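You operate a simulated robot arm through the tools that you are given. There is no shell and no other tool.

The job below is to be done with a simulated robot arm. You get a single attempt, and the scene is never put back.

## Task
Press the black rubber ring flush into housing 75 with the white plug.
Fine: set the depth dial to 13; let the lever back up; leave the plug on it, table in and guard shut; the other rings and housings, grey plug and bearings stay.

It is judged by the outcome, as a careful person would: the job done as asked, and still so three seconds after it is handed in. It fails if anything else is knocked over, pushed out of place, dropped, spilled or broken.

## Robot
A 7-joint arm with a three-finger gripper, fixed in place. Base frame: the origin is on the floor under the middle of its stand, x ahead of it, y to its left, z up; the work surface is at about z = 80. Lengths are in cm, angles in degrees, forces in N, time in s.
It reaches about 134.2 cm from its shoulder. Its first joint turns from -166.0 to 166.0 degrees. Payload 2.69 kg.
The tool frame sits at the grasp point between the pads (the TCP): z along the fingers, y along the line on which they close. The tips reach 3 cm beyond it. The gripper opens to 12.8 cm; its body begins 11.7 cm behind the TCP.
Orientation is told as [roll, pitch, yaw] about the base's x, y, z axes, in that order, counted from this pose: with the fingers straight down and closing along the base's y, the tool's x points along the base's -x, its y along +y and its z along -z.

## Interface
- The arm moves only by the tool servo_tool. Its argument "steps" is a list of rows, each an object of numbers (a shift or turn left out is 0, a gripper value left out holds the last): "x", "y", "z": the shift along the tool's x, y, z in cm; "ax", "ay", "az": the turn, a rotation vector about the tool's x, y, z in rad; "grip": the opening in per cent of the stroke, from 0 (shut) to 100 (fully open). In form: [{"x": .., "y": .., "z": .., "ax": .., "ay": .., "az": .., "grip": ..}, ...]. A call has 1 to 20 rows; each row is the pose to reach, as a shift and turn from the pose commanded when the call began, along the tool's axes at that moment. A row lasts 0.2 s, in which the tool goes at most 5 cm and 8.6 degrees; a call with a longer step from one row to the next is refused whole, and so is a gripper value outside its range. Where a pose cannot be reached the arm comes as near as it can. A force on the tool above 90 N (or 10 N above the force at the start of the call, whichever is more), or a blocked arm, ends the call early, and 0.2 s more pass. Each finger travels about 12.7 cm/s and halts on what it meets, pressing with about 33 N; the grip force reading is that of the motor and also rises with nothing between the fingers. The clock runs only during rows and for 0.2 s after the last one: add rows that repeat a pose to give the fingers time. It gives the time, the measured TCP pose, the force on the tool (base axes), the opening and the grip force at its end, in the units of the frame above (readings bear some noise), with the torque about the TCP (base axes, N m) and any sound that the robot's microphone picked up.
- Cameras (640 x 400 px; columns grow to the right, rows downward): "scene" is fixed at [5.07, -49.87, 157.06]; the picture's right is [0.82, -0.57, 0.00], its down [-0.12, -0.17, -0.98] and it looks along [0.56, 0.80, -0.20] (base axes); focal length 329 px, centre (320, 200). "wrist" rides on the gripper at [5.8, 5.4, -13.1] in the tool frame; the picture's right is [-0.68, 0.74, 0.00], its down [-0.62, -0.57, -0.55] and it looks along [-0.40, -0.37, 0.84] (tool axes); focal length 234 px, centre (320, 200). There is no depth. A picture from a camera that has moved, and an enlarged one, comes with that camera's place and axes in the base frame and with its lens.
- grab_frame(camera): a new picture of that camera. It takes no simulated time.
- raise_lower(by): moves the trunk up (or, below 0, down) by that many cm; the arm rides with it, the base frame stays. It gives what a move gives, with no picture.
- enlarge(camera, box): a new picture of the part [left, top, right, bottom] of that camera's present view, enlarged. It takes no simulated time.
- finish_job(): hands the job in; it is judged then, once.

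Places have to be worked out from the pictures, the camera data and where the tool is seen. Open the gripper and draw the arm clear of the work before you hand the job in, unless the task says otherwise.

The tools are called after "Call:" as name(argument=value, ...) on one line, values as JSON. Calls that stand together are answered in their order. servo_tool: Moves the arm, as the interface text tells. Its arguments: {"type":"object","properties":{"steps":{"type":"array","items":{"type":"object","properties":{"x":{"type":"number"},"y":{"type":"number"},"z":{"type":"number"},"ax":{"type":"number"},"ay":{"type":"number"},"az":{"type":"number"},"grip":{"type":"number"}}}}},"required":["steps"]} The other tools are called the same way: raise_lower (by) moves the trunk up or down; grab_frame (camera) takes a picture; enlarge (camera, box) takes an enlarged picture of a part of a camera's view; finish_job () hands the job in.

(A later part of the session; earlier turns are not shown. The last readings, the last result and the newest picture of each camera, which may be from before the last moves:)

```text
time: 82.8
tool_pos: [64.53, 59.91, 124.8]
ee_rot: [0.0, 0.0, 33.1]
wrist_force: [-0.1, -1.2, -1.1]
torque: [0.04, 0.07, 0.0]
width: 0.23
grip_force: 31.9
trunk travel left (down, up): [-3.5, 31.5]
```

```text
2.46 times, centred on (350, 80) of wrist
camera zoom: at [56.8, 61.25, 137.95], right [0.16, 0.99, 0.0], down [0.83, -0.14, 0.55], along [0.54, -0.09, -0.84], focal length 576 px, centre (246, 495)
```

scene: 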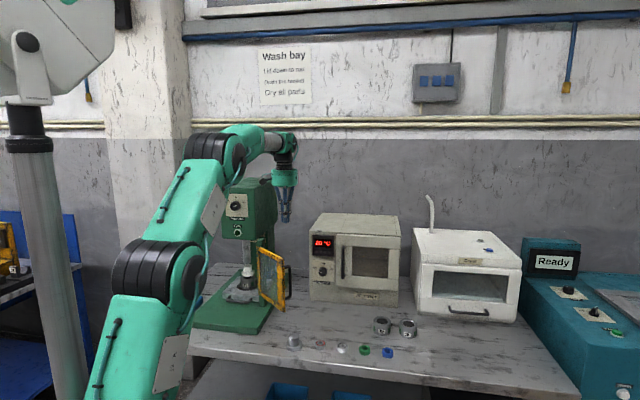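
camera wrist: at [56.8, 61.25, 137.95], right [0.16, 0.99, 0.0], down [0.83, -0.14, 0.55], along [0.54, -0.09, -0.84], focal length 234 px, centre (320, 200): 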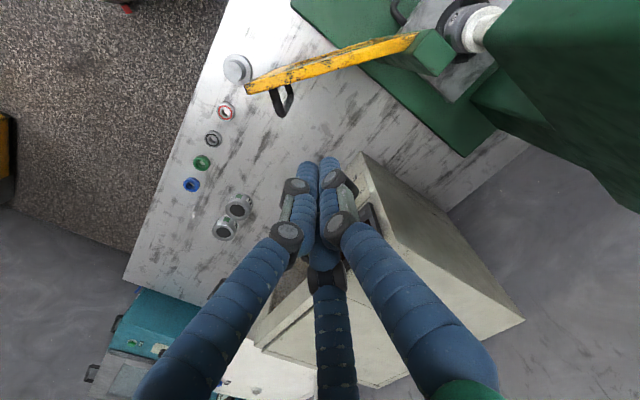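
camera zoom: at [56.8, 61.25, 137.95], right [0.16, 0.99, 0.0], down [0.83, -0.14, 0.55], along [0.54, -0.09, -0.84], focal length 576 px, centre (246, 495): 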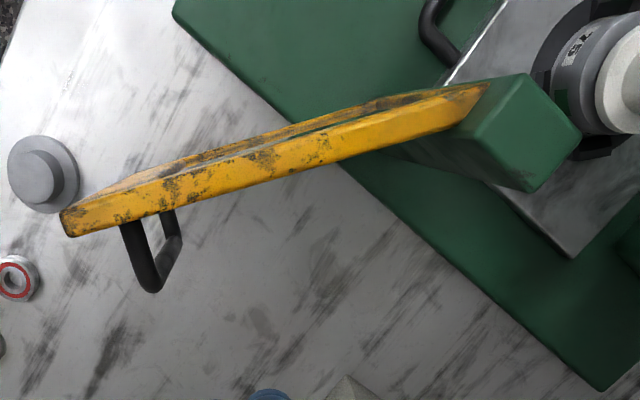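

Guard: hinge ≈ (57.8, 70.9), length ≈17.6 cm, pull handle ~14 cm from the hinge. I shift to push between hinge and handle and lower the closed fingers to TCP z≈107 on the outer side.

Call:
servo_tool(steps=[{"x": -0.67, "y": 1.85, "z": 3.0}, {"x": -0.67, "y": 1.85, "z": 7.5}, {"x": -0.67, "y": 1.85, "z": 12.0}, {"x": -0.67, "y": 1.85, "z": 16.0}, {"x": -0.67, "y": 1.85, "z": 17.8}, {"x": -0.67, "y": 1.85, "z": 17.8}])

Call:
grab_frame(camera="wrist")

Call:
enlarge(camera="scene", box=[220, 180, 340, 320])

```text
time: 84.2
tool_pos: [64.12, 61.99, 107.15]
ee_rot: [0.0, -0.1, 33.0]
wrist_force: [-0.3, -0.6, 0.6]
torque: [0.01, -0.01, 0.01]
width: 0.22
grip_force: 31.2
trunk travel left (down, up): [-3.5, 31.5]
```

```text
taken
camera wrist: at [56.32, 63.33, 120.2], right [0.16, 0.99, 0.0], down [0.82, -0.14, 0.55], along [0.54, -0.09, -0.84], focal length 234 px, centre (320, 200)
```

wrist: 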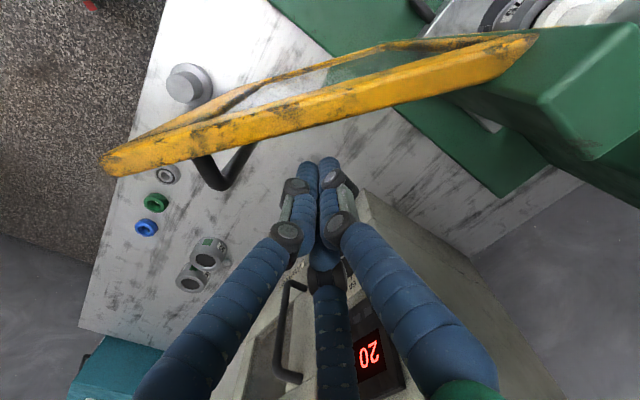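

```text
2.86 times, centred on (280, 250) of scene
camera zoom: at [5.07, -49.87, 157.06], right [0.82, -0.57, 0.0], down [-0.12, -0.17, -0.98], along [0.56, 0.8, -0.2], focal length 939 px, centre (434, 57)
```

zoom: 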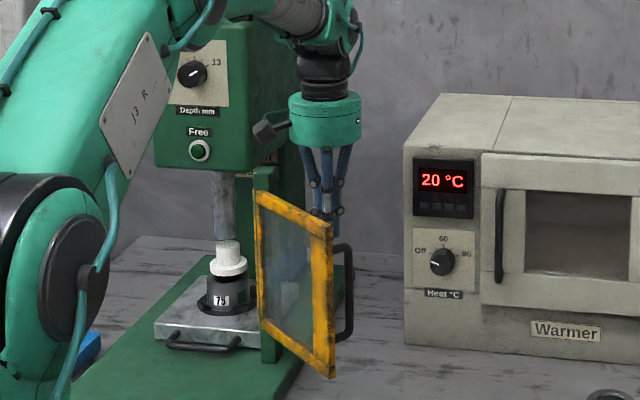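

The fingers are on the outer side, clear of handle and post. I start swinging the guard along its arc, first about 40°.

Call:
servo_tool(steps=[{"x": 1.28, "y": 0.61}, {"x": 2.56, "y": 1.22}, {"x": 3.39, "y": 1.47}, {"x": 4.21, "y": 1.73}, {"x": 4.97, "y": 2.13}, {"x": 5.73, "y": 2.53}, {"x": 6.41, "y": 3.05}, {"x": 7.09, "y": 3.57}, {"x": 7.68, "y": 4.2}, {"x": 8.26, "y": 4.84}, {"x": 8.26, "y": 4.84}])

Call:
grab_frame(camera="wrist")

Call:
enlarge(camera="scene", box=[200, 180, 320, 320])

```text
time: 86.6
tool_pos: [54.46, 61.48, 107.06]
ee_rot: [0.0, 0.0, 33.0]
wrist_force: [0.6, -0.6, -1.0]
torque: [-0.03, 0.0, 0.0]
width: 0.2
grip_force: 32.1
trunk travel left (down, up): [-3.5, 31.5]
```

```text
taken
camera wrist: at [46.73, 62.8, 120.14], right [0.16, 0.99, 0.0], down [0.82, -0.14, 0.55], along [0.54, -0.09, -0.84], focal length 234 px, centre (320, 200)
```

wrist: 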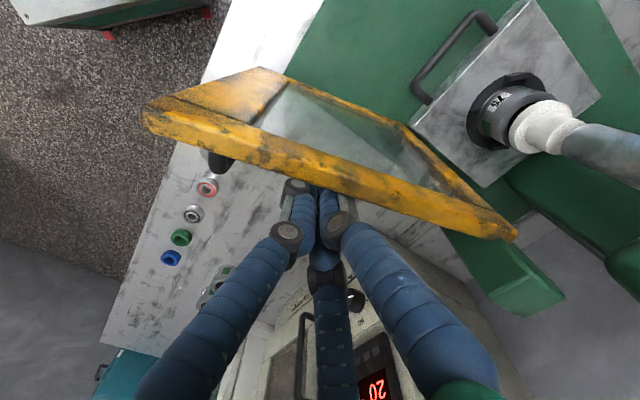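

```text
2.86 times, centred on (260, 250) of scene
camera zoom: at [5.07, -49.87, 157.06], right [0.82, -0.57, 0.0], down [-0.12, -0.17, -0.98], along [0.56, 0.8, -0.2], focal length 939 px, centre (491, 57)
```

zoom: 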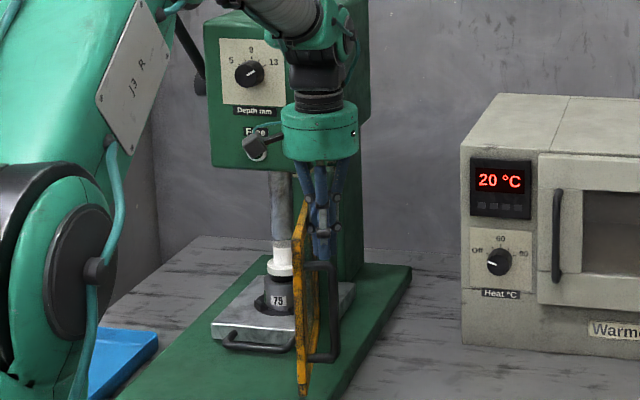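

The guard follows smoothly (now about 80° round). I continue the arc to about −150°, still with the vertical tool.

Call:
servo_tool(steps=[{"x": 0.46, "y": 0.72}, {"x": 0.92, "y": 1.44}, {"x": 1.25, "y": 2.24}, {"x": 1.58, "y": 3.03}, {"x": 1.77, "y": 3.87}, {"x": 1.96, "y": 4.71}, {"x": 2.0, "y": 5.57}, {"x": 2.03, "y": 6.43}, {"x": 1.92, "y": 7.29}, {"x": 1.81, "y": 8.14}, {"x": 1.56, "y": 8.96}, {"x": 1.3, "y": 9.78}, {"x": 0.9, "y": 10.54}, {"x": 0.51, "y": 11.3}, {"x": 0.51, "y": 11.3}])

Call:
grab_frame(camera="wrist")

Call:
enlarge(camera="scene", box=[180, 160, 300, 320])

```text
time: 89.8
tool_pos: [47.99, 70.69, 107.07]
ee_rot: [0.0, 0.0, 33.1]
wrist_force: [-0.1, 1.2, -0.2]
torque: [-0.03, -0.01, -0.02]
width: 0.2
grip_force: 31.1
trunk travel left (down, up): [-3.5, 31.5]
```

```text
taken
camera wrist: at [40.14, 72.03, 120.24], right [0.16, 0.99, 0.0], down [0.82, -0.14, 0.55], along [0.54, -0.09, -0.84], focal length 234 px, centre (320, 200)
```

wrist: 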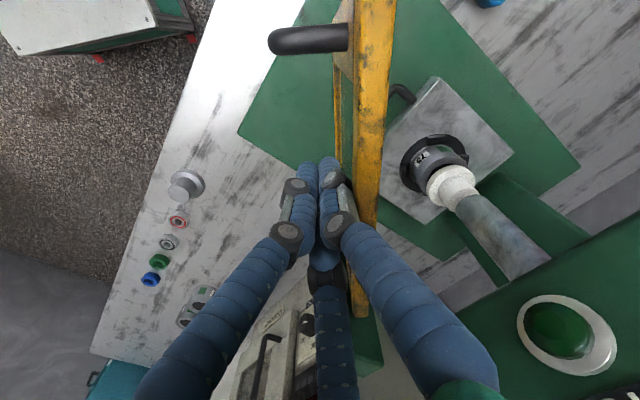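

```text
2.50 times, centred on (240, 240) of scene
camera zoom: at [5.07, -49.87, 157.06], right [0.82, -0.57, 0.0], down [-0.12, -0.17, -0.98], along [0.56, 0.8, -0.2], focal length 822 px, centre (520, 100)
```

zoom: 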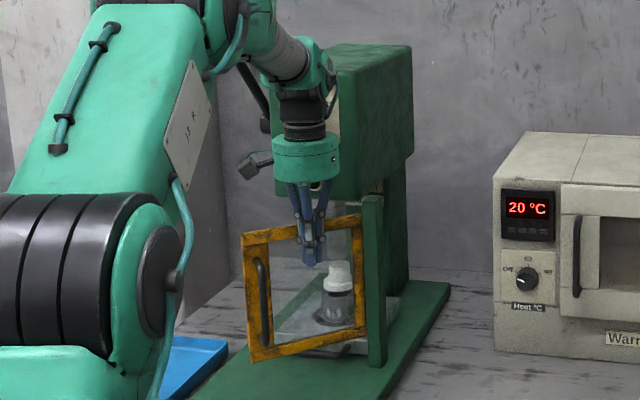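

The guard is at roughly −141°, about 40° short of shut. To finish without the wrist meeting the press head, I back off a little and tilt the tool ~40° so it leans back toward the robot.

Call:
servo_tool(steps=[{"x": 2.05, "y": -0.97, "z": 0.2}, {"x": 4.11, "y": -1.94, "z": 0.4}, {"x": 4.11, "y": -1.94, "z": 0.5, "ax": -0.024, "ay": -0.114}, {"x": 4.11, "y": -1.94, "z": 0.6, "ax": -0.048, "ay": -0.228}, {"x": 4.11, "y": -1.94, "z": 0.7, "ax": -0.072, "ay": -0.342}, {"x": 4.11, "y": -1.94, "z": 0.8, "ax": -0.096, "ay": -0.456}, {"x": 4.11, "y": -1.94, "z": 0.8, "ax": -0.12, "ay": -0.57}, {"x": 4.11, "y": -1.94, "z": 0.8, "ax": -0.144, "ay": -0.683}, {"x": 4.11, "y": -1.94, "z": 0.8, "ax": -0.144, "ay": -0.683}])

Call:
grab_frame(camera="wrist")

Call:
enlarge(camera="scene", box=[160, 160, 300, 320])

```text
time: 91.8
tool_pos: [45.55, 66.75, 106.28]
ee_rot: [9.9, -39.0, 29.6]
wrist_force: [0.6, -0.4, 0.2]
torque: [-0.01, 0.03, -0.01]
width: 0.2
grip_force: 31.0
trunk travel left (down, up): [-3.5, 31.5]
```

```text
taken
camera wrist: at [32.55, 62.92, 113.38], right [0.03, 0.85, 0.52], down [0.49, -0.47, 0.73], along [0.87, 0.24, -0.43], focal length 234 px, centre (320, 200)
```

wrist: 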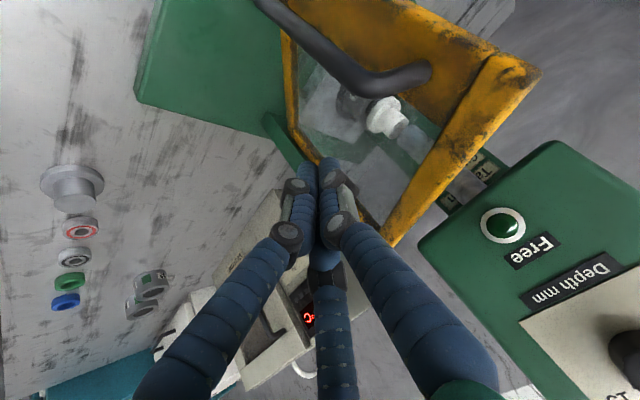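

```text
2.50 times, centred on (230, 240) of scene
camera zoom: at [5.07, -49.87, 157.06], right [0.82, -0.57, 0.0], down [-0.12, -0.17, -0.98], along [0.56, 0.8, -0.2], focal length 822 px, centre (545, 100)
```

zoom: 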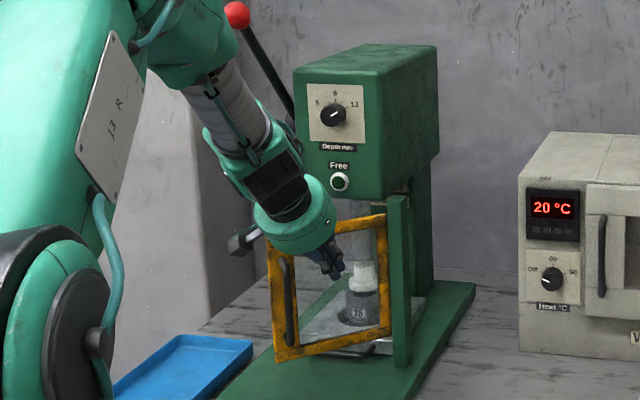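

Good posture with clear space to the head and lever. I push the pane round toward shut, to about −170° first.

Call:
servo_tool(steps=[{"x": -0.56, "y": 0.84, "z": 0.61}, {"x": -1.12, "y": 1.67, "z": 1.22}, {"x": -1.42, "y": 2.33, "z": 1.57}, {"x": -1.71, "y": 2.98, "z": 1.93}, {"x": -2.12, "y": 3.63, "z": 2.38}, {"x": -2.54, "y": 4.27, "z": 2.83}, {"x": -3.05, "y": 4.8, "z": 3.34}, {"x": -3.56, "y": 5.32, "z": 3.86}, {"x": -3.56, "y": 5.32, "z": 3.86}])

Call:
grab_frame(camera="wrist")

Call:
enlarge(camera="scene", box=[160, 160, 300, 320])

```text
time: 93.8
tool_pos: [46.65, 74.12, 106.29]
ee_rot: [9.7, -39.1, 29.6]
wrist_force: [0.8, -0.4, 0.8]
torque: [0.0, -0.01, 0.01]
width: 0.19
grip_force: 32.2
trunk travel left (down, up): [-3.5, 31.5]
```

```text
taken
camera wrist: at [33.6, 70.34, 113.37], right [0.03, 0.85, 0.52], down [0.5, -0.47, 0.73], along [0.87, 0.24, -0.44], focal length 234 px, centre (320, 200)
```

wrist: 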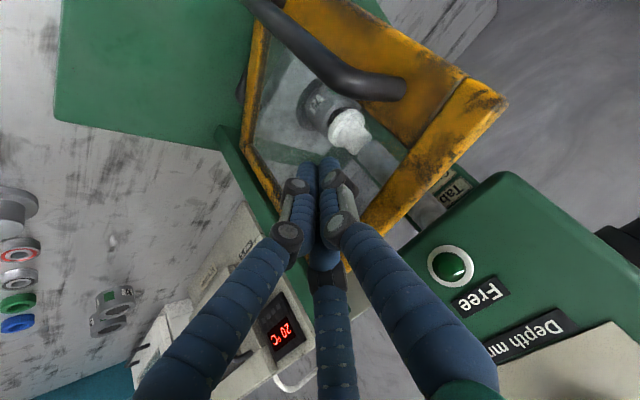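

```text
2.50 times, centred on (230, 240) of scene
camera zoom: at [5.07, -49.87, 157.06], right [0.82, -0.57, 0.0], down [-0.12, -0.17, -0.98], along [0.56, 0.8, -0.2], focal length 822 px, centre (545, 100)
```

zoom: 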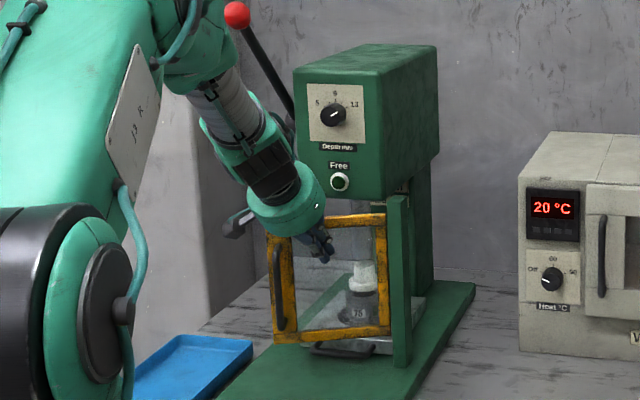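

Nearly shut. I press it on slowly until it meets its stop.

Call:
servo_tool(steps=[{"x": -0.3, "y": 0.2, "z": 0.28}, {"x": -0.6, "y": 0.4, "z": 0.55}, {"x": -0.9, "y": 0.6, "z": 0.83}, {"x": -1.17, "y": 0.79, "z": 1.1}, {"x": -1.5, "y": 0.86, "z": 1.4}, {"x": -1.5, "y": 0.86, "z": 1.4}])

Call:
grab_frame(camera="wrist")

Call:
enlarge(camera="scene", box=[200, 180, 290, 320])

```text
time: 95.2
tool_pos: [47.67, 76.01, 106.28]
ee_rot: [9.9, -39.1, 29.6]
wrist_force: [-0.2, -0.3, 0.3]
torque: [0.0, 0.02, 0.01]
width: 0.22
grip_force: 31.4
trunk travel left (down, up): [-3.5, 31.5]
```

```text
taken
camera wrist: at [34.79, 72.22, 113.32], right [0.03, 0.85, 0.52], down [0.5, -0.47, 0.73], along [0.87, 0.24, -0.44], focal length 234 px, centre (320, 200)
```

wrist: 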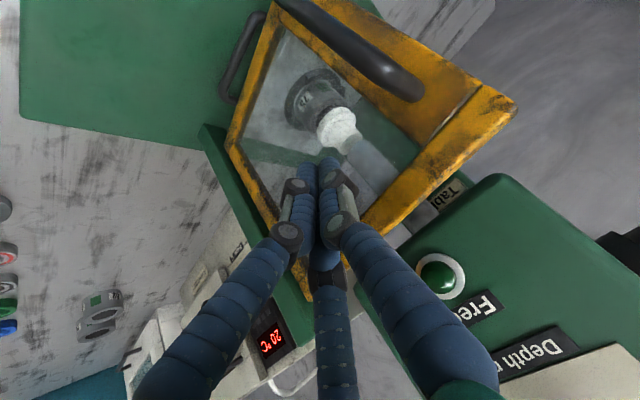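

```text
2.86 times, centred on (245, 250) of scene
camera zoom: at [5.07, -49.87, 157.06], right [0.82, -0.57, 0.0], down [-0.12, -0.17, -0.98], along [0.56, 0.8, -0.2], focal length 939 px, centre (534, 57)
```

zoom: 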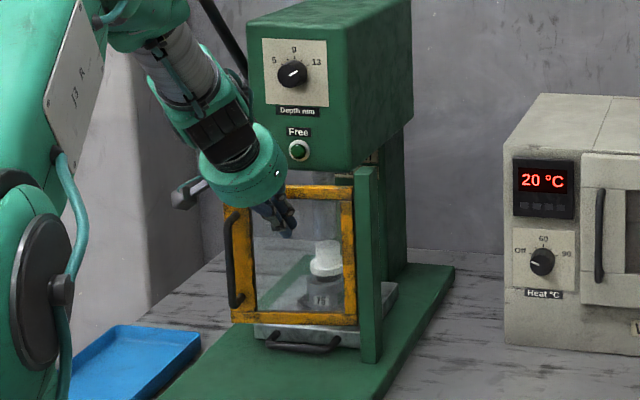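

No stop felt yet and the guard still looks slightly ajar. I push straight on in small steps.

Call:
servo_tool(steps=[{"x": -0.3, "y": 0.06, "z": 0.26}, {"x": -0.6, "y": 0.13, "z": 0.51}, {"x": -0.9, "y": 0.19, "z": 0.77}, {"x": -1.2, "y": 0.25, "z": 1.03}, {"x": -1.5, "y": 0.31, "z": 1.29}, {"x": -1.5, "y": 0.31, "z": 1.29}])

Call:
enlarge(camera="scene", box=[200, 200, 280, 310])

Call:
grab_frame(camera="wrist")

```text
time: 96.6
tool_pos: [48.71, 77.04, 106.26]
ee_rot: [9.6, -38.8, 29.6]
wrist_force: [-38.8, -43.6, 24.2]
torque: [-0.04, -0.14, -0.44]
width: 0.22
grip_force: 31.2
trunk travel left (down, up): [-3.5, 31.5]
stopped in row 6: the force on the tool passed its limit at 92 N (the readings are from after the stop); the commanded pose is now the measured one
```

```text
3.64 times, centred on (240, 255) of scene
camera zoom: at [5.07, -49.87, 157.06], right [0.82, -0.57, 0.0], down [-0.12, -0.17, -0.98], along [0.56, 0.8, -0.2], focal length 1195 px, centre (611, 0)
```

zoom: 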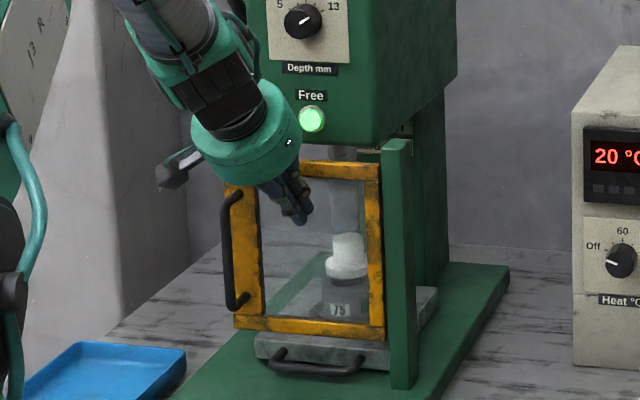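

```text
taken
camera wrist: at [35.72, 73.17, 113.42], right [0.03, 0.85, 0.52], down [0.5, -0.46, 0.73], along [0.87, 0.23, -0.44], focal length 234 px, centre (320, 200)
```

wrist: 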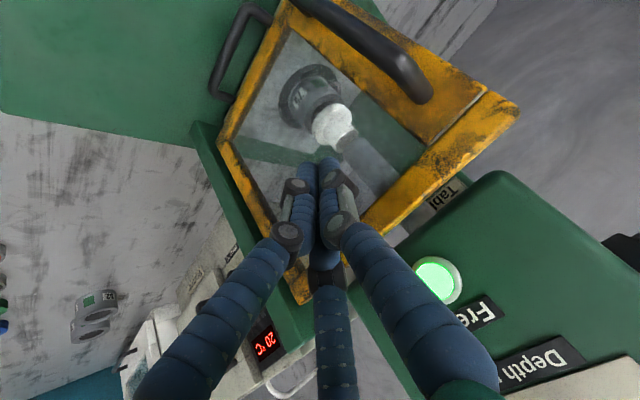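

The "Free" lamp lit up: table in and guard shut have released the lever. I back straight away from the guard and check that it stays shut and the lamp stays lit.

Call:
servo_tool(steps=[{"x": 0.75, "y": -0.16, "z": -0.64}, {"x": 2.25, "y": -0.47, "z": -1.93}, {"x": 4.87, "y": -1.02, "z": -4.18}, {"x": 7.49, "y": -1.57, "z": -6.43}, {"x": 7.49, "y": -1.57, "z": -6.43}])

Call:
raise_lower(by=18)

Call:
grab_frame(camera="wrist")

Call:
enlarge(camera="scene", box=[170, 140, 300, 320])

```text
time: 97.8
tool_pos: [41.96, 70.14, 106.17]
ee_rot: [9.7, -38.7, 29.6]
wrist_force: [-0.3, 0.2, 0.8]
torque: [-0.01, 0.02, 0.02]
width: 0.21
grip_force: 31.5
trunk travel left (down, up): [-3.5, 31.5]
```

```text
time: 99.8
tool_pos: [41.95, 70.2, 123.98]
ee_rot: [9.6, -38.6, 29.7]
wrist_force: [-0.3, -0.5, -1.3]
torque: [-0.04, 0.01, -0.01]
width: 0.23
grip_force: 31.2
trunk travel left (down, up): [-21.5, 13.5]
```

```text
taken
camera wrist: at [28.98, 66.4, 131.14], right [0.03, 0.86, 0.52], down [0.5, -0.46, 0.73], along [0.87, 0.23, -0.44], focal length 234 px, centre (320, 200)
```

wrist: 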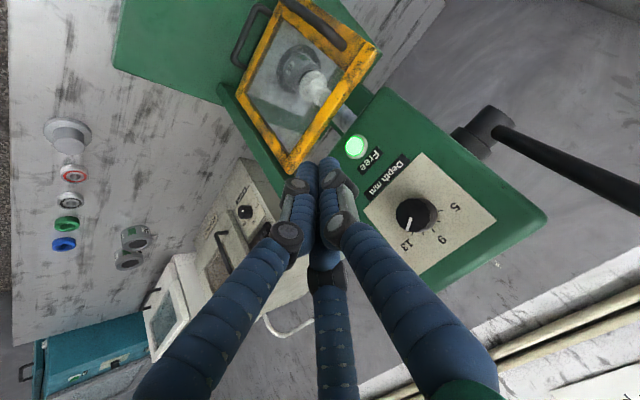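

```text
2.22 times, centred on (235, 230) of scene
camera zoom: at [5.07, -49.87, 157.06], right [0.82, -0.57, 0.0], down [-0.12, -0.17, -0.98], along [0.56, 0.8, -0.2], focal length 730 px, centre (509, 133)
```

zoom: 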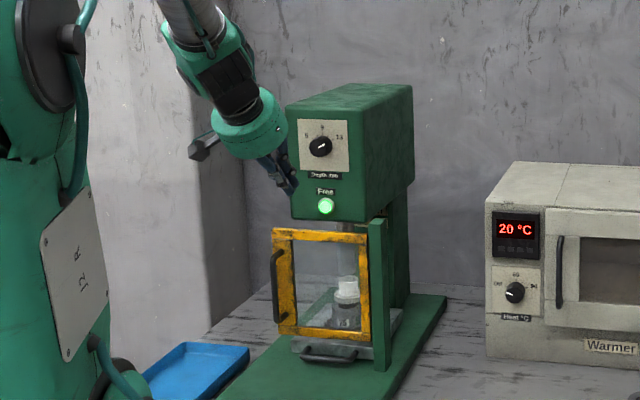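

Guard shut, lamp lit, dial at 13. Now the lever: I'll press the red ball down with the three fingertips set as a cup (gap ~3 cm) on top of it. First I straighten the tool and rise to z≈156, staying in front of the lever.

Call:
servo_tool(steps=[{"x": -2.16, "y": 1.04, "z": -4.01, "ax": 0.02, "ay": 0.097}, {"x": -4.32, "y": 2.08, "z": -8.01, "ax": 0.04, "ay": 0.193}, {"x": -6.48, "y": 3.12, "z": -12.02, "ax": 0.061, "ay": 0.29}, {"x": -8.65, "y": 4.15, "z": -16.02, "ax": 0.081, "ay": 0.386}, {"x": -10.81, "y": 5.19, "z": -20.03, "ax": 0.101, "ay": 0.483}, {"x": -12.97, "y": 6.23, "z": -24.03, "ax": 0.121, "ay": 0.579}, {"x": -15.13, "y": 7.27, "z": -28.04, "ax": 0.141, "ay": 0.676}, {"x": -15.13, "y": 7.27, "z": -28.04, "ax": 0.141, "ay": 0.676}])

Call:
grab_frame(camera="wrist")

Call:
grab_frame(camera="scene")

```text
time: 101.6
tool_pos: [35.33, 69.27, 156.14]
ee_rot: [0.0, 0.0, 33.1]
wrist_force: [0.5, 0.0, 0.2]
torque: [0.01, -0.02, 0.0]
width: 0.22
grip_force: 31.5
trunk travel left (down, up): [-21.5, 13.5]
```

```text
taken
camera wrist: at [27.48, 70.58, 169.21], right [0.16, 0.99, 0.0], down [0.82, -0.14, 0.55], along [0.54, -0.09, -0.84], focal length 234 px, centre (320, 200)
```

wrist: 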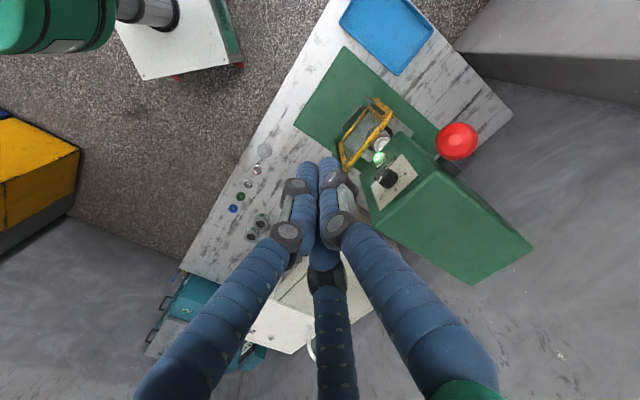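

```text
taken
```

scene: 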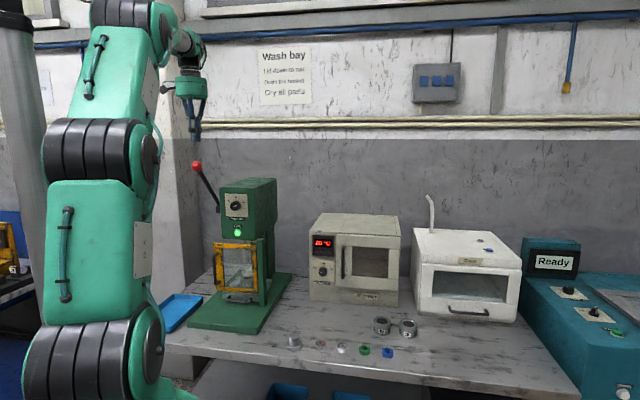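

The ball shows at about (39, 84.7, 143.7). I move above it and open the fingers to a ~3.1 cm cup.

Call:
servo_tool(steps=[{"x": -2.92, "y": 2.69, "grip": 24}, {"x": -5.84, "y": 5.39}, {"x": -8.76, "y": 8.08}, {"x": -11.68, "y": 10.77}, {"x": -11.68, "y": 10.77}])

Call:
grab_frame(camera="wrist")

Call:
enlarge(camera="scene", box=[150, 90, 250, 220])

```text
time: 102.8
tool_pos: [38.31, 82.44, 156.16]
ee_rot: [0.4, -0.5, 33.1]
wrist_force: [-0.5, -3.2, 4.8]
torque: [0.45, -0.17, 0.01]
width: 3.11
grip_force: 0.0
out of reach, approached as far as the arm can: row 4, 5
trunk travel left (down, up): [-21.5, 13.5]
```

```text
taken
camera wrist: at [30.39, 83.62, 169.21], right [0.16, 0.99, 0.01], down [0.82, -0.14, 0.55], along [0.55, -0.08, -0.83], focal length 234 px, centre (320, 200)
```

wrist: 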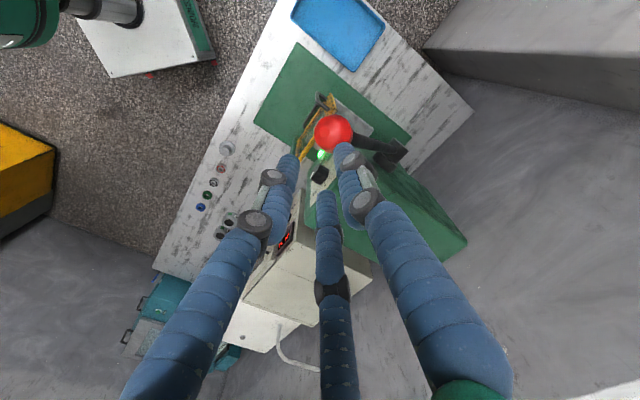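

```text
3.08 times, centred on (200, 155) of scene
camera zoom: at [5.07, -49.87, 157.06], right [0.82, -0.57, 0.0], down [-0.12, -0.17, -0.98], along [0.56, 0.8, -0.2], focal length 1011 px, centre (689, 338)
```

zoom: 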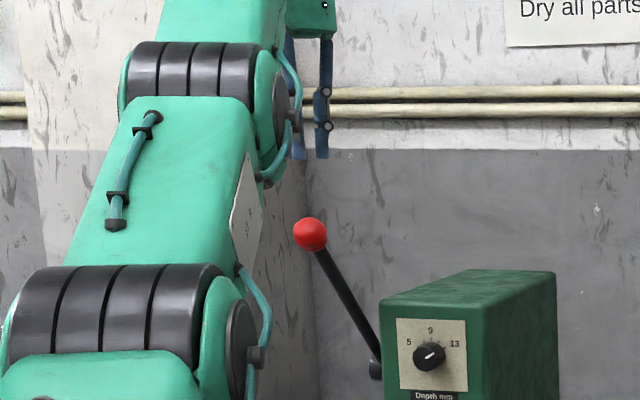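

The arm is near its reach limit here, so I raise the trunk 10 cm and then bring the hand back down over the ball.

Call:
raise_lower(by=10)

Call:
servo_tool(steps=[{"z": 2.5}, {"x": -1.0, "y": 0.7, "z": 5.0}, {"x": -2.0, "y": 1.4, "z": 8.0}, {"x": -2.0, "y": 1.4, "z": 10.0}, {"x": -2.0, "y": 1.4, "z": 10.0}])

Call:
grab_frame(camera="wrist")

```text
time: 104.2
tool_pos: [38.58, 83.26, 164.94]
ee_rot: [0.0, 0.0, 33.1]
wrist_force: [-0.6, 0.3, 0.0]
torque: [-0.01, -0.01, 0.02]
width: 3.08
grip_force: 0.1
trunk travel left (down, up): [-31.5, 3.5]
```

```text
time: 105.3
tool_pos: [39.46, 85.24, 154.94]
ee_rot: [-0.1, 0.1, 33.1]
wrist_force: [0.5, 0.1, 0.0]
torque: [-0.02, -0.01, -0.01]
width: 3.09
grip_force: 0.0
trunk travel left (down, up): [-31.5, 3.5]
```

```text
taken
camera wrist: at [31.7, 86.78, 168.03], right [0.16, 0.99, 0.0], down [0.82, -0.14, 0.55], along [0.54, -0.09, -0.84], focal length 234 px, centre (320, 200)
```

wrist: 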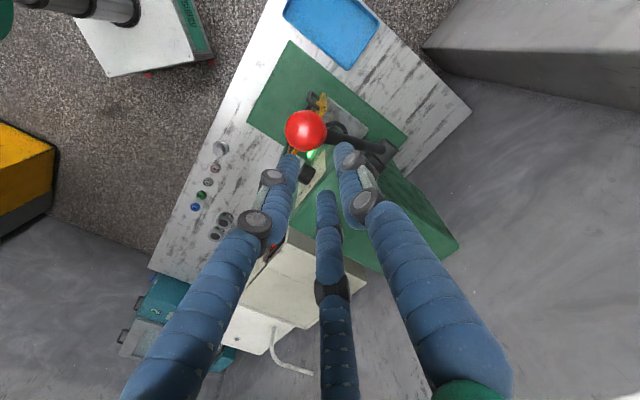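

I zoom in to measure the ball's centre and size relative to the tool axis.

Call:
enlarge(camera="wrist", box=[256, 90, 376, 180])

Call:
enlarge(camera="scene", box=[170, 120, 230, 180])

```text
4.44 times, centred on (316, 135) of wrist
camera zoom: at [31.7, 86.78, 168.03], right [0.16, 0.99, 0.0], down [0.82, -0.14, 0.55], along [0.54, -0.09, -0.84], focal length 1041 px, centre (338, 489)
```

zoom: 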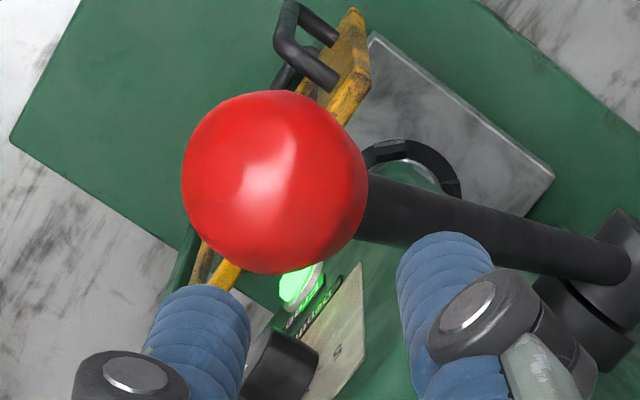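

```text
6.67 times, centred on (200, 150) of scene
camera zoom: at [5.07, -49.87, 157.06], right [0.82, -0.57, 0.0], down [-0.12, -0.17, -0.98], along [0.56, 0.8, -0.2], focal length 2191 px, centre (1120, 533)
```

zoom: 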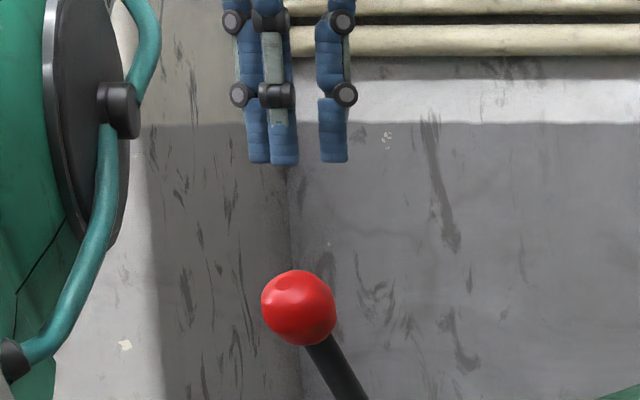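

Ball centre ≈ (38.75, 84.15, 143.6), radius ≈2.15. I centre the cup over it and come down to ~1.4 cm above contact.

Call:
servo_tool(steps=[{"x": 0.6, "y": -0.26, "z": 2.0}, {"x": 1.19, "y": -0.52, "z": 4.0}, {"x": 1.19, "y": -0.52, "z": 5.4}, {"x": 1.19, "y": -0.52, "z": 5.4}])

Call:
enlarge(camera="wrist", box=[256, 100, 376, 210])

Call:
enlarge(camera="scene", box=[170, 130, 230, 180])

```text
time: 106.3
tool_pos: [38.75, 84.27, 149.71]
ee_rot: [0.0, 0.0, 33.0]
wrist_force: [-0.5, 0.4, -0.6]
torque: [0.0, 0.0, 0.02]
width: 3.08
grip_force: 0.1
trunk travel left (down, up): [-31.5, 3.5]
```

```text
3.64 times, centred on (316, 155) of wrist
camera zoom: at [30.91, 85.65, 162.81], right [0.16, 0.99, 0.0], down [0.82, -0.14, 0.55], along [0.54, -0.09, -0.84], focal length 852 px, centre (334, 364)
```

zoom: 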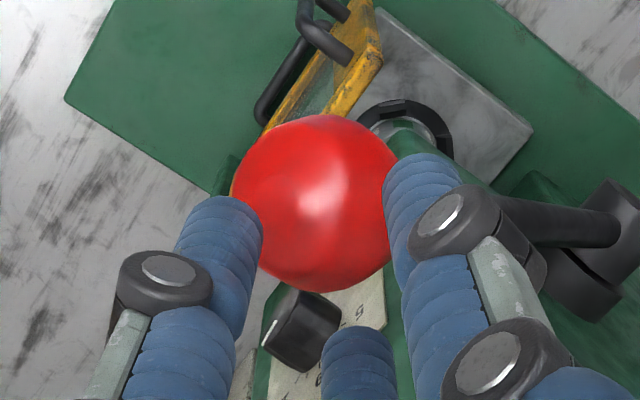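

```text
8.00 times, centred on (200, 155) of scene
camera zoom: at [5.07, -49.87, 157.06], right [0.82, -0.57, 0.0], down [-0.12, -0.17, -0.98], along [0.56, 0.8, -0.2], focal length 2629 px, centre (1280, 560)
```

zoom: 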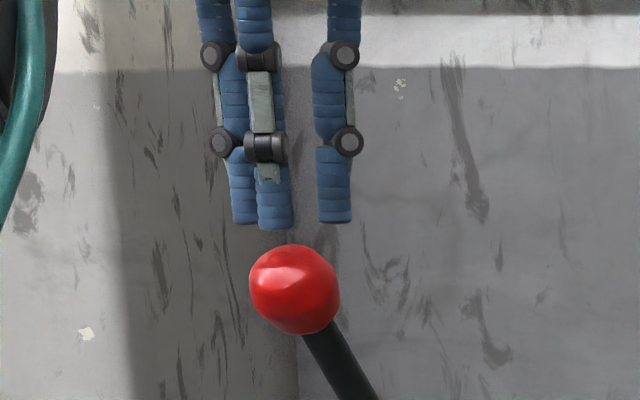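

The ball is ~4 mm off the cup axis; I correct, seat the cup on it and start drawing the lever down along its arc (about 12° first).

Call:
servo_tool(steps=[{"x": 0.25, "y": -0.28, "z": 1.0}, {"x": 0.25, "y": -0.28, "z": 1.6}, {"x": 0.82, "y": -0.4, "z": 2.38}, {"x": 1.51, "y": -0.55, "z": 2.99}, {"x": 2.19, "y": -0.69, "z": 3.63}, {"x": 2.83, "y": -0.83, "z": 4.29}, {"x": 3.46, "y": -0.96, "z": 4.98}, {"x": 4.06, "y": -1.09, "z": 5.69}, {"x": 4.06, "y": -1.09, "z": 5.69}])

Call:
enlarge(camera="wrist", box=[256, 100, 376, 210])

Call:
enlarge(camera="scene", box=[170, 130, 290, 300])

```text
time: 108.3
tool_pos: [35.96, 81.15, 144.03]
ee_rot: [0.0, 0.0, 33.1]
wrist_force: [0.1, -3.1, 3.0]
torque: [-0.11, 0.08, 0.0]
width: 3.26
grip_force: 1.0
trunk travel left (down, up): [-31.5, 3.5]
```

```text
3.64 times, centred on (316, 155) of wrist
camera zoom: at [28.2, 82.49, 157.08], right [0.17, 0.99, 0.0], down [0.82, -0.14, 0.55], along [0.54, -0.09, -0.84], focal length 852 px, centre (334, 364)
```

zoom: 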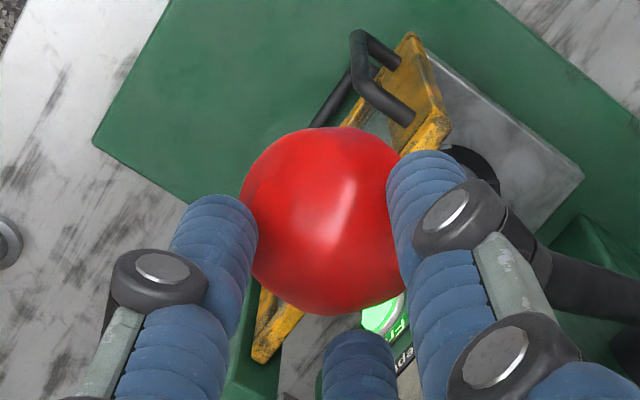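

```text
2.35 times, centred on (230, 215) of scene
camera zoom: at [5.07, -49.87, 157.06], right [0.82, -0.57, 0.0], down [-0.12, -0.17, -0.98], along [0.56, 0.8, -0.2], focal length 773 px, centre (532, 165)
```

zoom: 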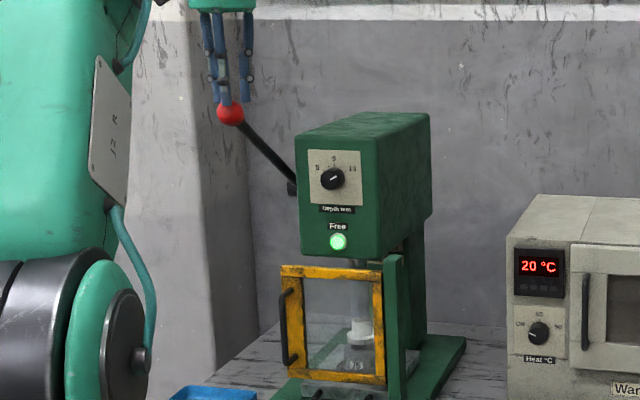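

The lever moves with little force and the ball stays nested in the cup; the lamp is still lit. I continue another 12° of arc.

Call:
servo_tool(steps=[{"x": 0.58, "y": -0.12, "z": 0.73}, {"x": 1.12, "y": -0.24, "z": 1.48}, {"x": 1.65, "y": -0.35, "z": 2.25}, {"x": 2.15, "y": -0.46, "z": 3.04}, {"x": 2.63, "y": -0.56, "z": 3.84}, {"x": 3.07, "y": -0.65, "z": 4.66}, {"x": 3.07, "y": -0.65, "z": 4.66}])

Call:
enlarge(camera="wrist", box=[256, 100, 376, 210])

Call:
enlarge(camera="scene", box=[180, 140, 290, 300])

Call:
enlarge(camera="scene", box=[225, 240, 265, 300])

```text
time: 110.0
tool_pos: [33.84, 78.99, 139.31]
ee_rot: [0.0, 0.1, 33.2]
wrist_force: [-0.1, 1.6, 0.1]
torque: [0.04, 0.04, -0.01]
width: 3.12
grip_force: 0.7
trunk travel left (down, up): [-31.5, 3.5]
```

```text
3.64 times, centred on (316, 155) of wrist
camera zoom: at [25.93, 80.29, 152.39], right [0.16, 0.99, 0.0], down [0.82, -0.14, 0.55], along [0.54, -0.09, -0.84], focal length 852 px, centre (334, 364)
```

zoom: 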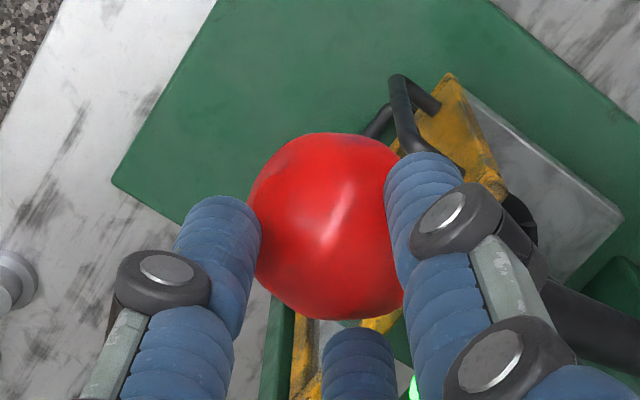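

```text
2.50 times, centred on (235, 220) of scene
camera zoom: at [5.07, -49.87, 157.06], right [0.82, -0.57, 0.0], down [-0.12, -0.17, -0.98], along [0.56, 0.8, -0.2], focal length 822 px, centre (532, 150)
```

zoom: 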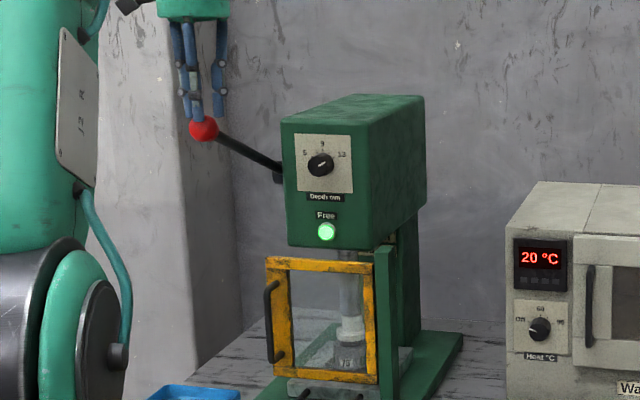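

```text
6.67 times, centred on (245, 270) of scene
camera zoom: at [5.07, -49.87, 157.06], right [0.82, -0.57, 0.0], down [-0.12, -0.17, -0.98], along [0.56, 0.8, -0.2], focal length 2191 px, centre (820, -267)
```

zoom: 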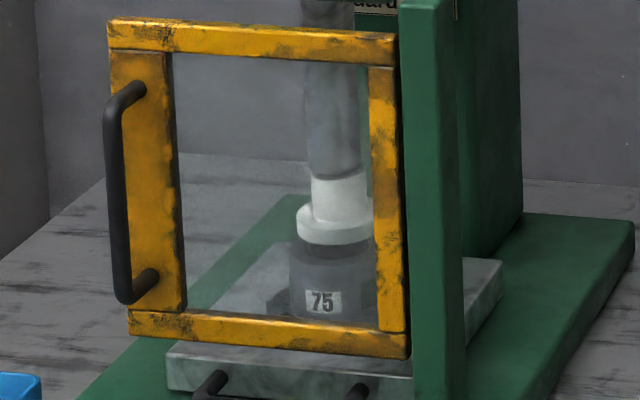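

The ram is down on the plug now. I continue the stroke, watching the force.

Call:
servo_tool(steps=[{"x": 0.42, "y": -0.09, "z": 0.84}, {"x": 0.81, "y": -0.18, "z": 1.69}, {"x": 1.17, "y": -0.25, "z": 2.55}, {"x": 1.5, "y": -0.32, "z": 3.43}, {"x": 1.5, "y": -0.32, "z": 3.43}])

Call:
enlarge(camera="wrist", box=[256, 100, 376, 210])

Call:
enlarge(camera="scene", box=[225, 240, 265, 300])

Call:
enlarge(camera="scene", box=[180, 140, 290, 300])

```text
time: 111.2
tool_pos: [32.79, 77.77, 135.78]
ee_rot: [-0.1, 0.0, 33.1]
wrist_force: [-1.2, 0.6, 1.0]
torque: [0.05, 0.02, 0.0]
width: 3.12
grip_force: 0.1
trunk travel left (down, up): [-31.5, 3.5]
```

```text
3.64 times, centred on (316, 155) of wrist
camera zoom: at [24.89, 79.25, 148.98], right [0.16, 0.99, 0.0], down [0.82, -0.14, 0.55], along [0.54, -0.09, -0.84], focal length 852 px, centre (334, 364)
```

zoom: 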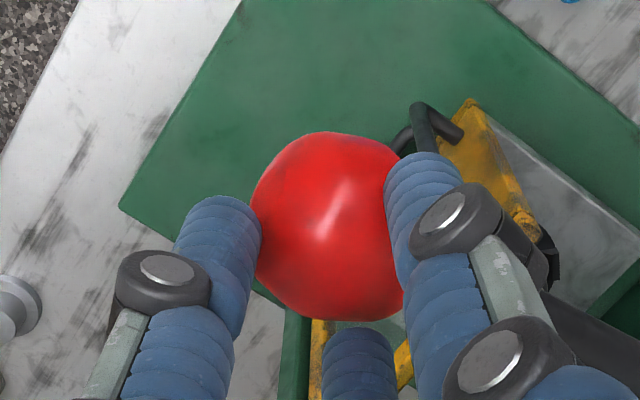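

```text
6.67 times, centred on (245, 270) of scene
camera zoom: at [5.07, -49.87, 157.06], right [0.82, -0.57, 0.0], down [-0.12, -0.17, -0.98], along [0.56, 0.8, -0.2], focal length 2191 px, centre (820, -267)
```

zoom: 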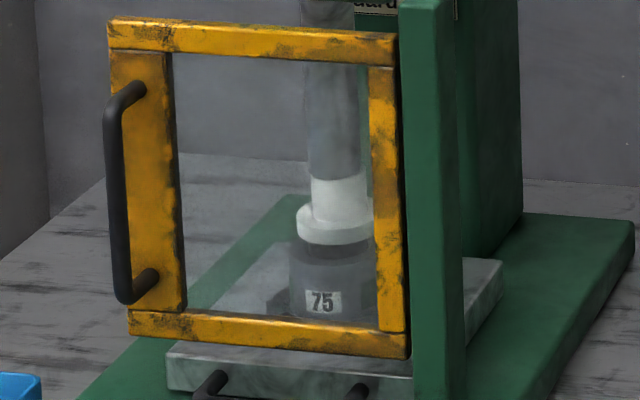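

```text
2.50 times, centred on (235, 220) of scene
camera zoom: at [5.07, -49.87, 157.06], right [0.82, -0.57, 0.0], down [-0.12, -0.17, -0.98], along [0.56, 0.8, -0.2], focal length 822 px, centre (532, 150)
```

zoom: 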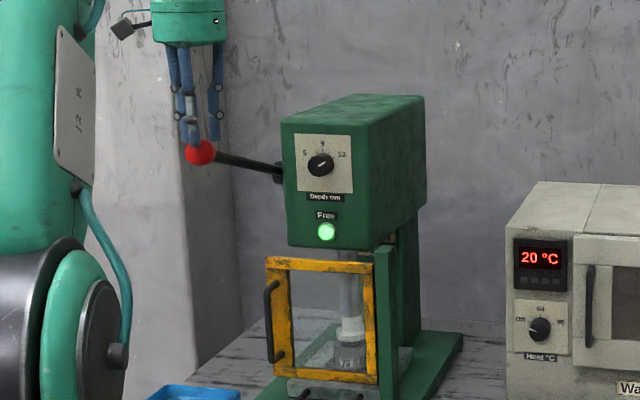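

The lever is at about 18° and the ram is just meeting the plug (roughly 0.4 mm per degree), so the pressing stroke comes next. I continue slowly.

Call:
servo_tool(steps=[{"x": 0.3, "y": -0.06, "z": 0.89}, {"x": 0.57, "y": -0.12, "z": 1.79}, {"x": 0.8, "y": -0.17, "z": 2.69}, {"x": 1.01, "y": -0.21, "z": 3.61}, {"x": 1.18, "y": -0.25, "z": 4.53}, {"x": 1.33, "y": -0.28, "z": 5.46}, {"x": 1.33, "y": -0.28, "z": 5.46}])

Call:
enlarge(camera="wrist", box=[256, 100, 376, 210])

Call:
enlarge(camera="scene", box=[225, 240, 265, 300])

Call:
enlarge(camera="scene", box=[180, 140, 290, 300])

```text
time: 112.8
tool_pos: [31.7, 76.94, 130.37]
ee_rot: [-0.1, 0.1, 33.1]
wrist_force: [-2.9, 1.6, 4.0]
torque: [0.07, 0.15, 0.08]
width: 3.3
grip_force: 1.2
trunk travel left (down, up): [-31.5, 3.5]
```

```text
3.64 times, centred on (316, 155) of wrist
camera zoom: at [23.92, 78.29, 143.51], right [0.16, 0.99, 0.0], down [0.82, -0.14, 0.55], along [0.54, -0.09, -0.84], focal length 852 px, centre (334, 364)
```

zoom: 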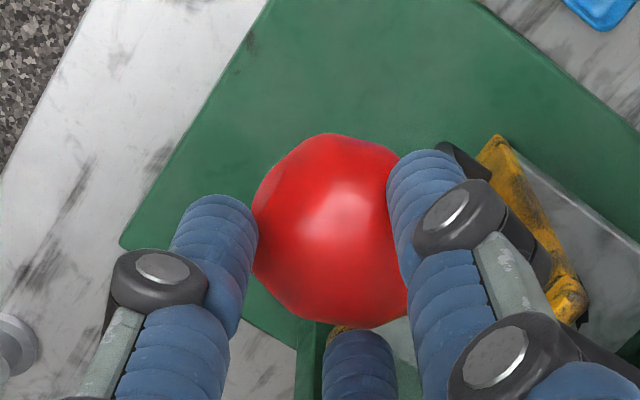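

```text
6.67 times, centred on (245, 270) of scene
camera zoom: at [5.07, -49.87, 157.06], right [0.82, -0.57, 0.0], down [-0.12, -0.17, -0.98], along [0.56, 0.8, -0.2], focal length 2191 px, centre (820, -267)
```

zoom: 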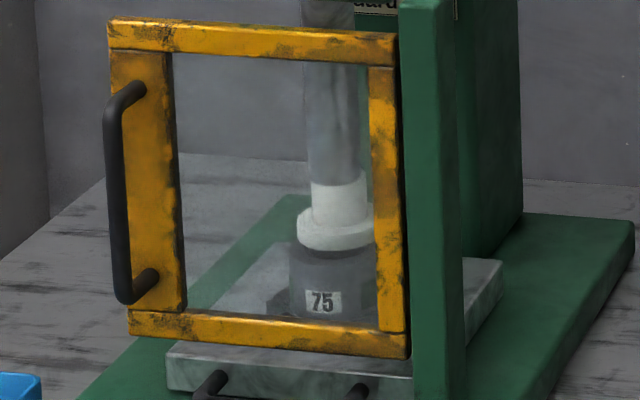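

```text
2.50 times, centred on (235, 220) of scene
camera zoom: at [5.07, -49.87, 157.06], right [0.82, -0.57, 0.0], down [-0.12, -0.17, -0.98], along [0.56, 0.8, -0.2], focal length 822 px, centre (532, 150)
```

zoom: 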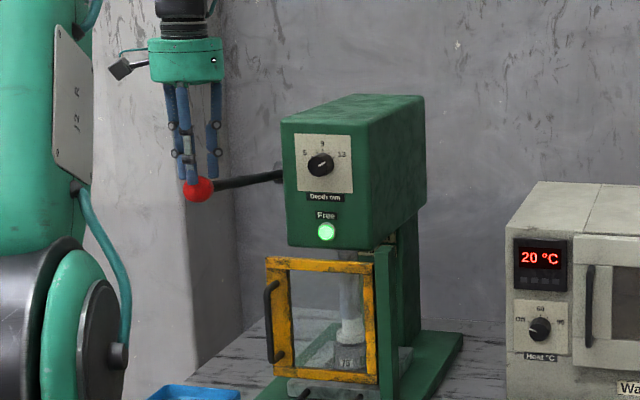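

Pressing has begun (plug flange visibly lower). I continue to about −4°.

Call:
servo_tool(steps=[{"x": 0.11, "y": -0.02, "z": 0.93}, {"x": 0.2, "y": -0.04, "z": 1.86}, {"x": 0.23, "y": -0.05, "z": 2.8}, {"x": 0.25, "y": -0.05, "z": 3.74}, {"x": 0.23, "y": -0.05, "z": 4.68}, {"x": 0.2, "y": -0.04, "z": 5.62}, {"x": 0.2, "y": -0.04, "z": 5.62}])

Call:
enlarge(camera="wrist", box=[256, 100, 376, 210])

Call:
enlarge(camera="scene", box=[225, 240, 265, 300])

Call:
enlarge(camera="scene", box=[180, 140, 290, 300])

```text
time: 114.3
tool_pos: [31.58, 76.72, 124.78]
ee_rot: [0.0, 0.0, 33.1]
wrist_force: [-1.8, 5.3, 3.6]
torque: [0.17, 0.07, -0.02]
width: 3.38
grip_force: 2.4
trunk travel left (down, up): [-31.5, 3.5]
```

```text
3.64 times, centred on (316, 155) of wrist
camera zoom: at [23.75, 78.14, 137.87], right [0.16, 0.99, 0.0], down [0.82, -0.14, 0.55], along [0.54, -0.09, -0.84], focal length 852 px, centre (334, 364)
```

zoom: 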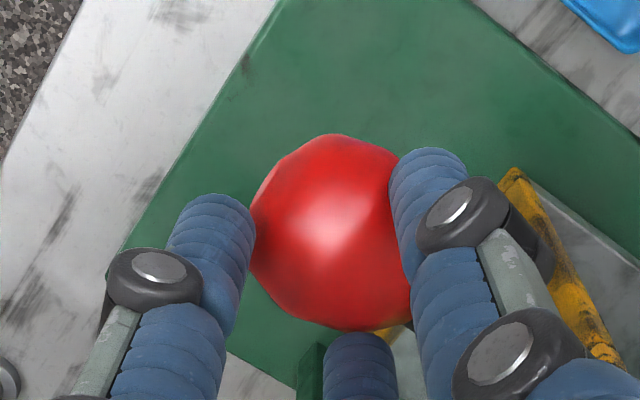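

```text
6.67 times, centred on (245, 270) of scene
camera zoom: at [5.07, -49.87, 157.06], right [0.82, -0.57, 0.0], down [-0.12, -0.17, -0.98], along [0.56, 0.8, -0.2], focal length 2191 px, centre (820, -267)
```

zoom: 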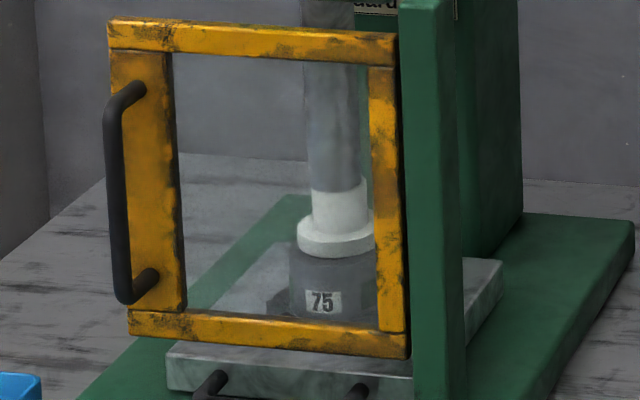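

```text
2.50 times, centred on (235, 220) of scene
camera zoom: at [5.07, -49.87, 157.06], right [0.82, -0.57, 0.0], down [-0.12, -0.17, -0.98], along [0.56, 0.8, -0.2], focal length 822 px, centre (532, 150)
```

zoom: 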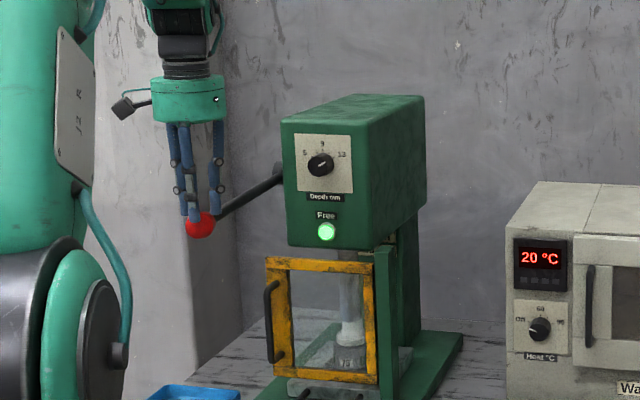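

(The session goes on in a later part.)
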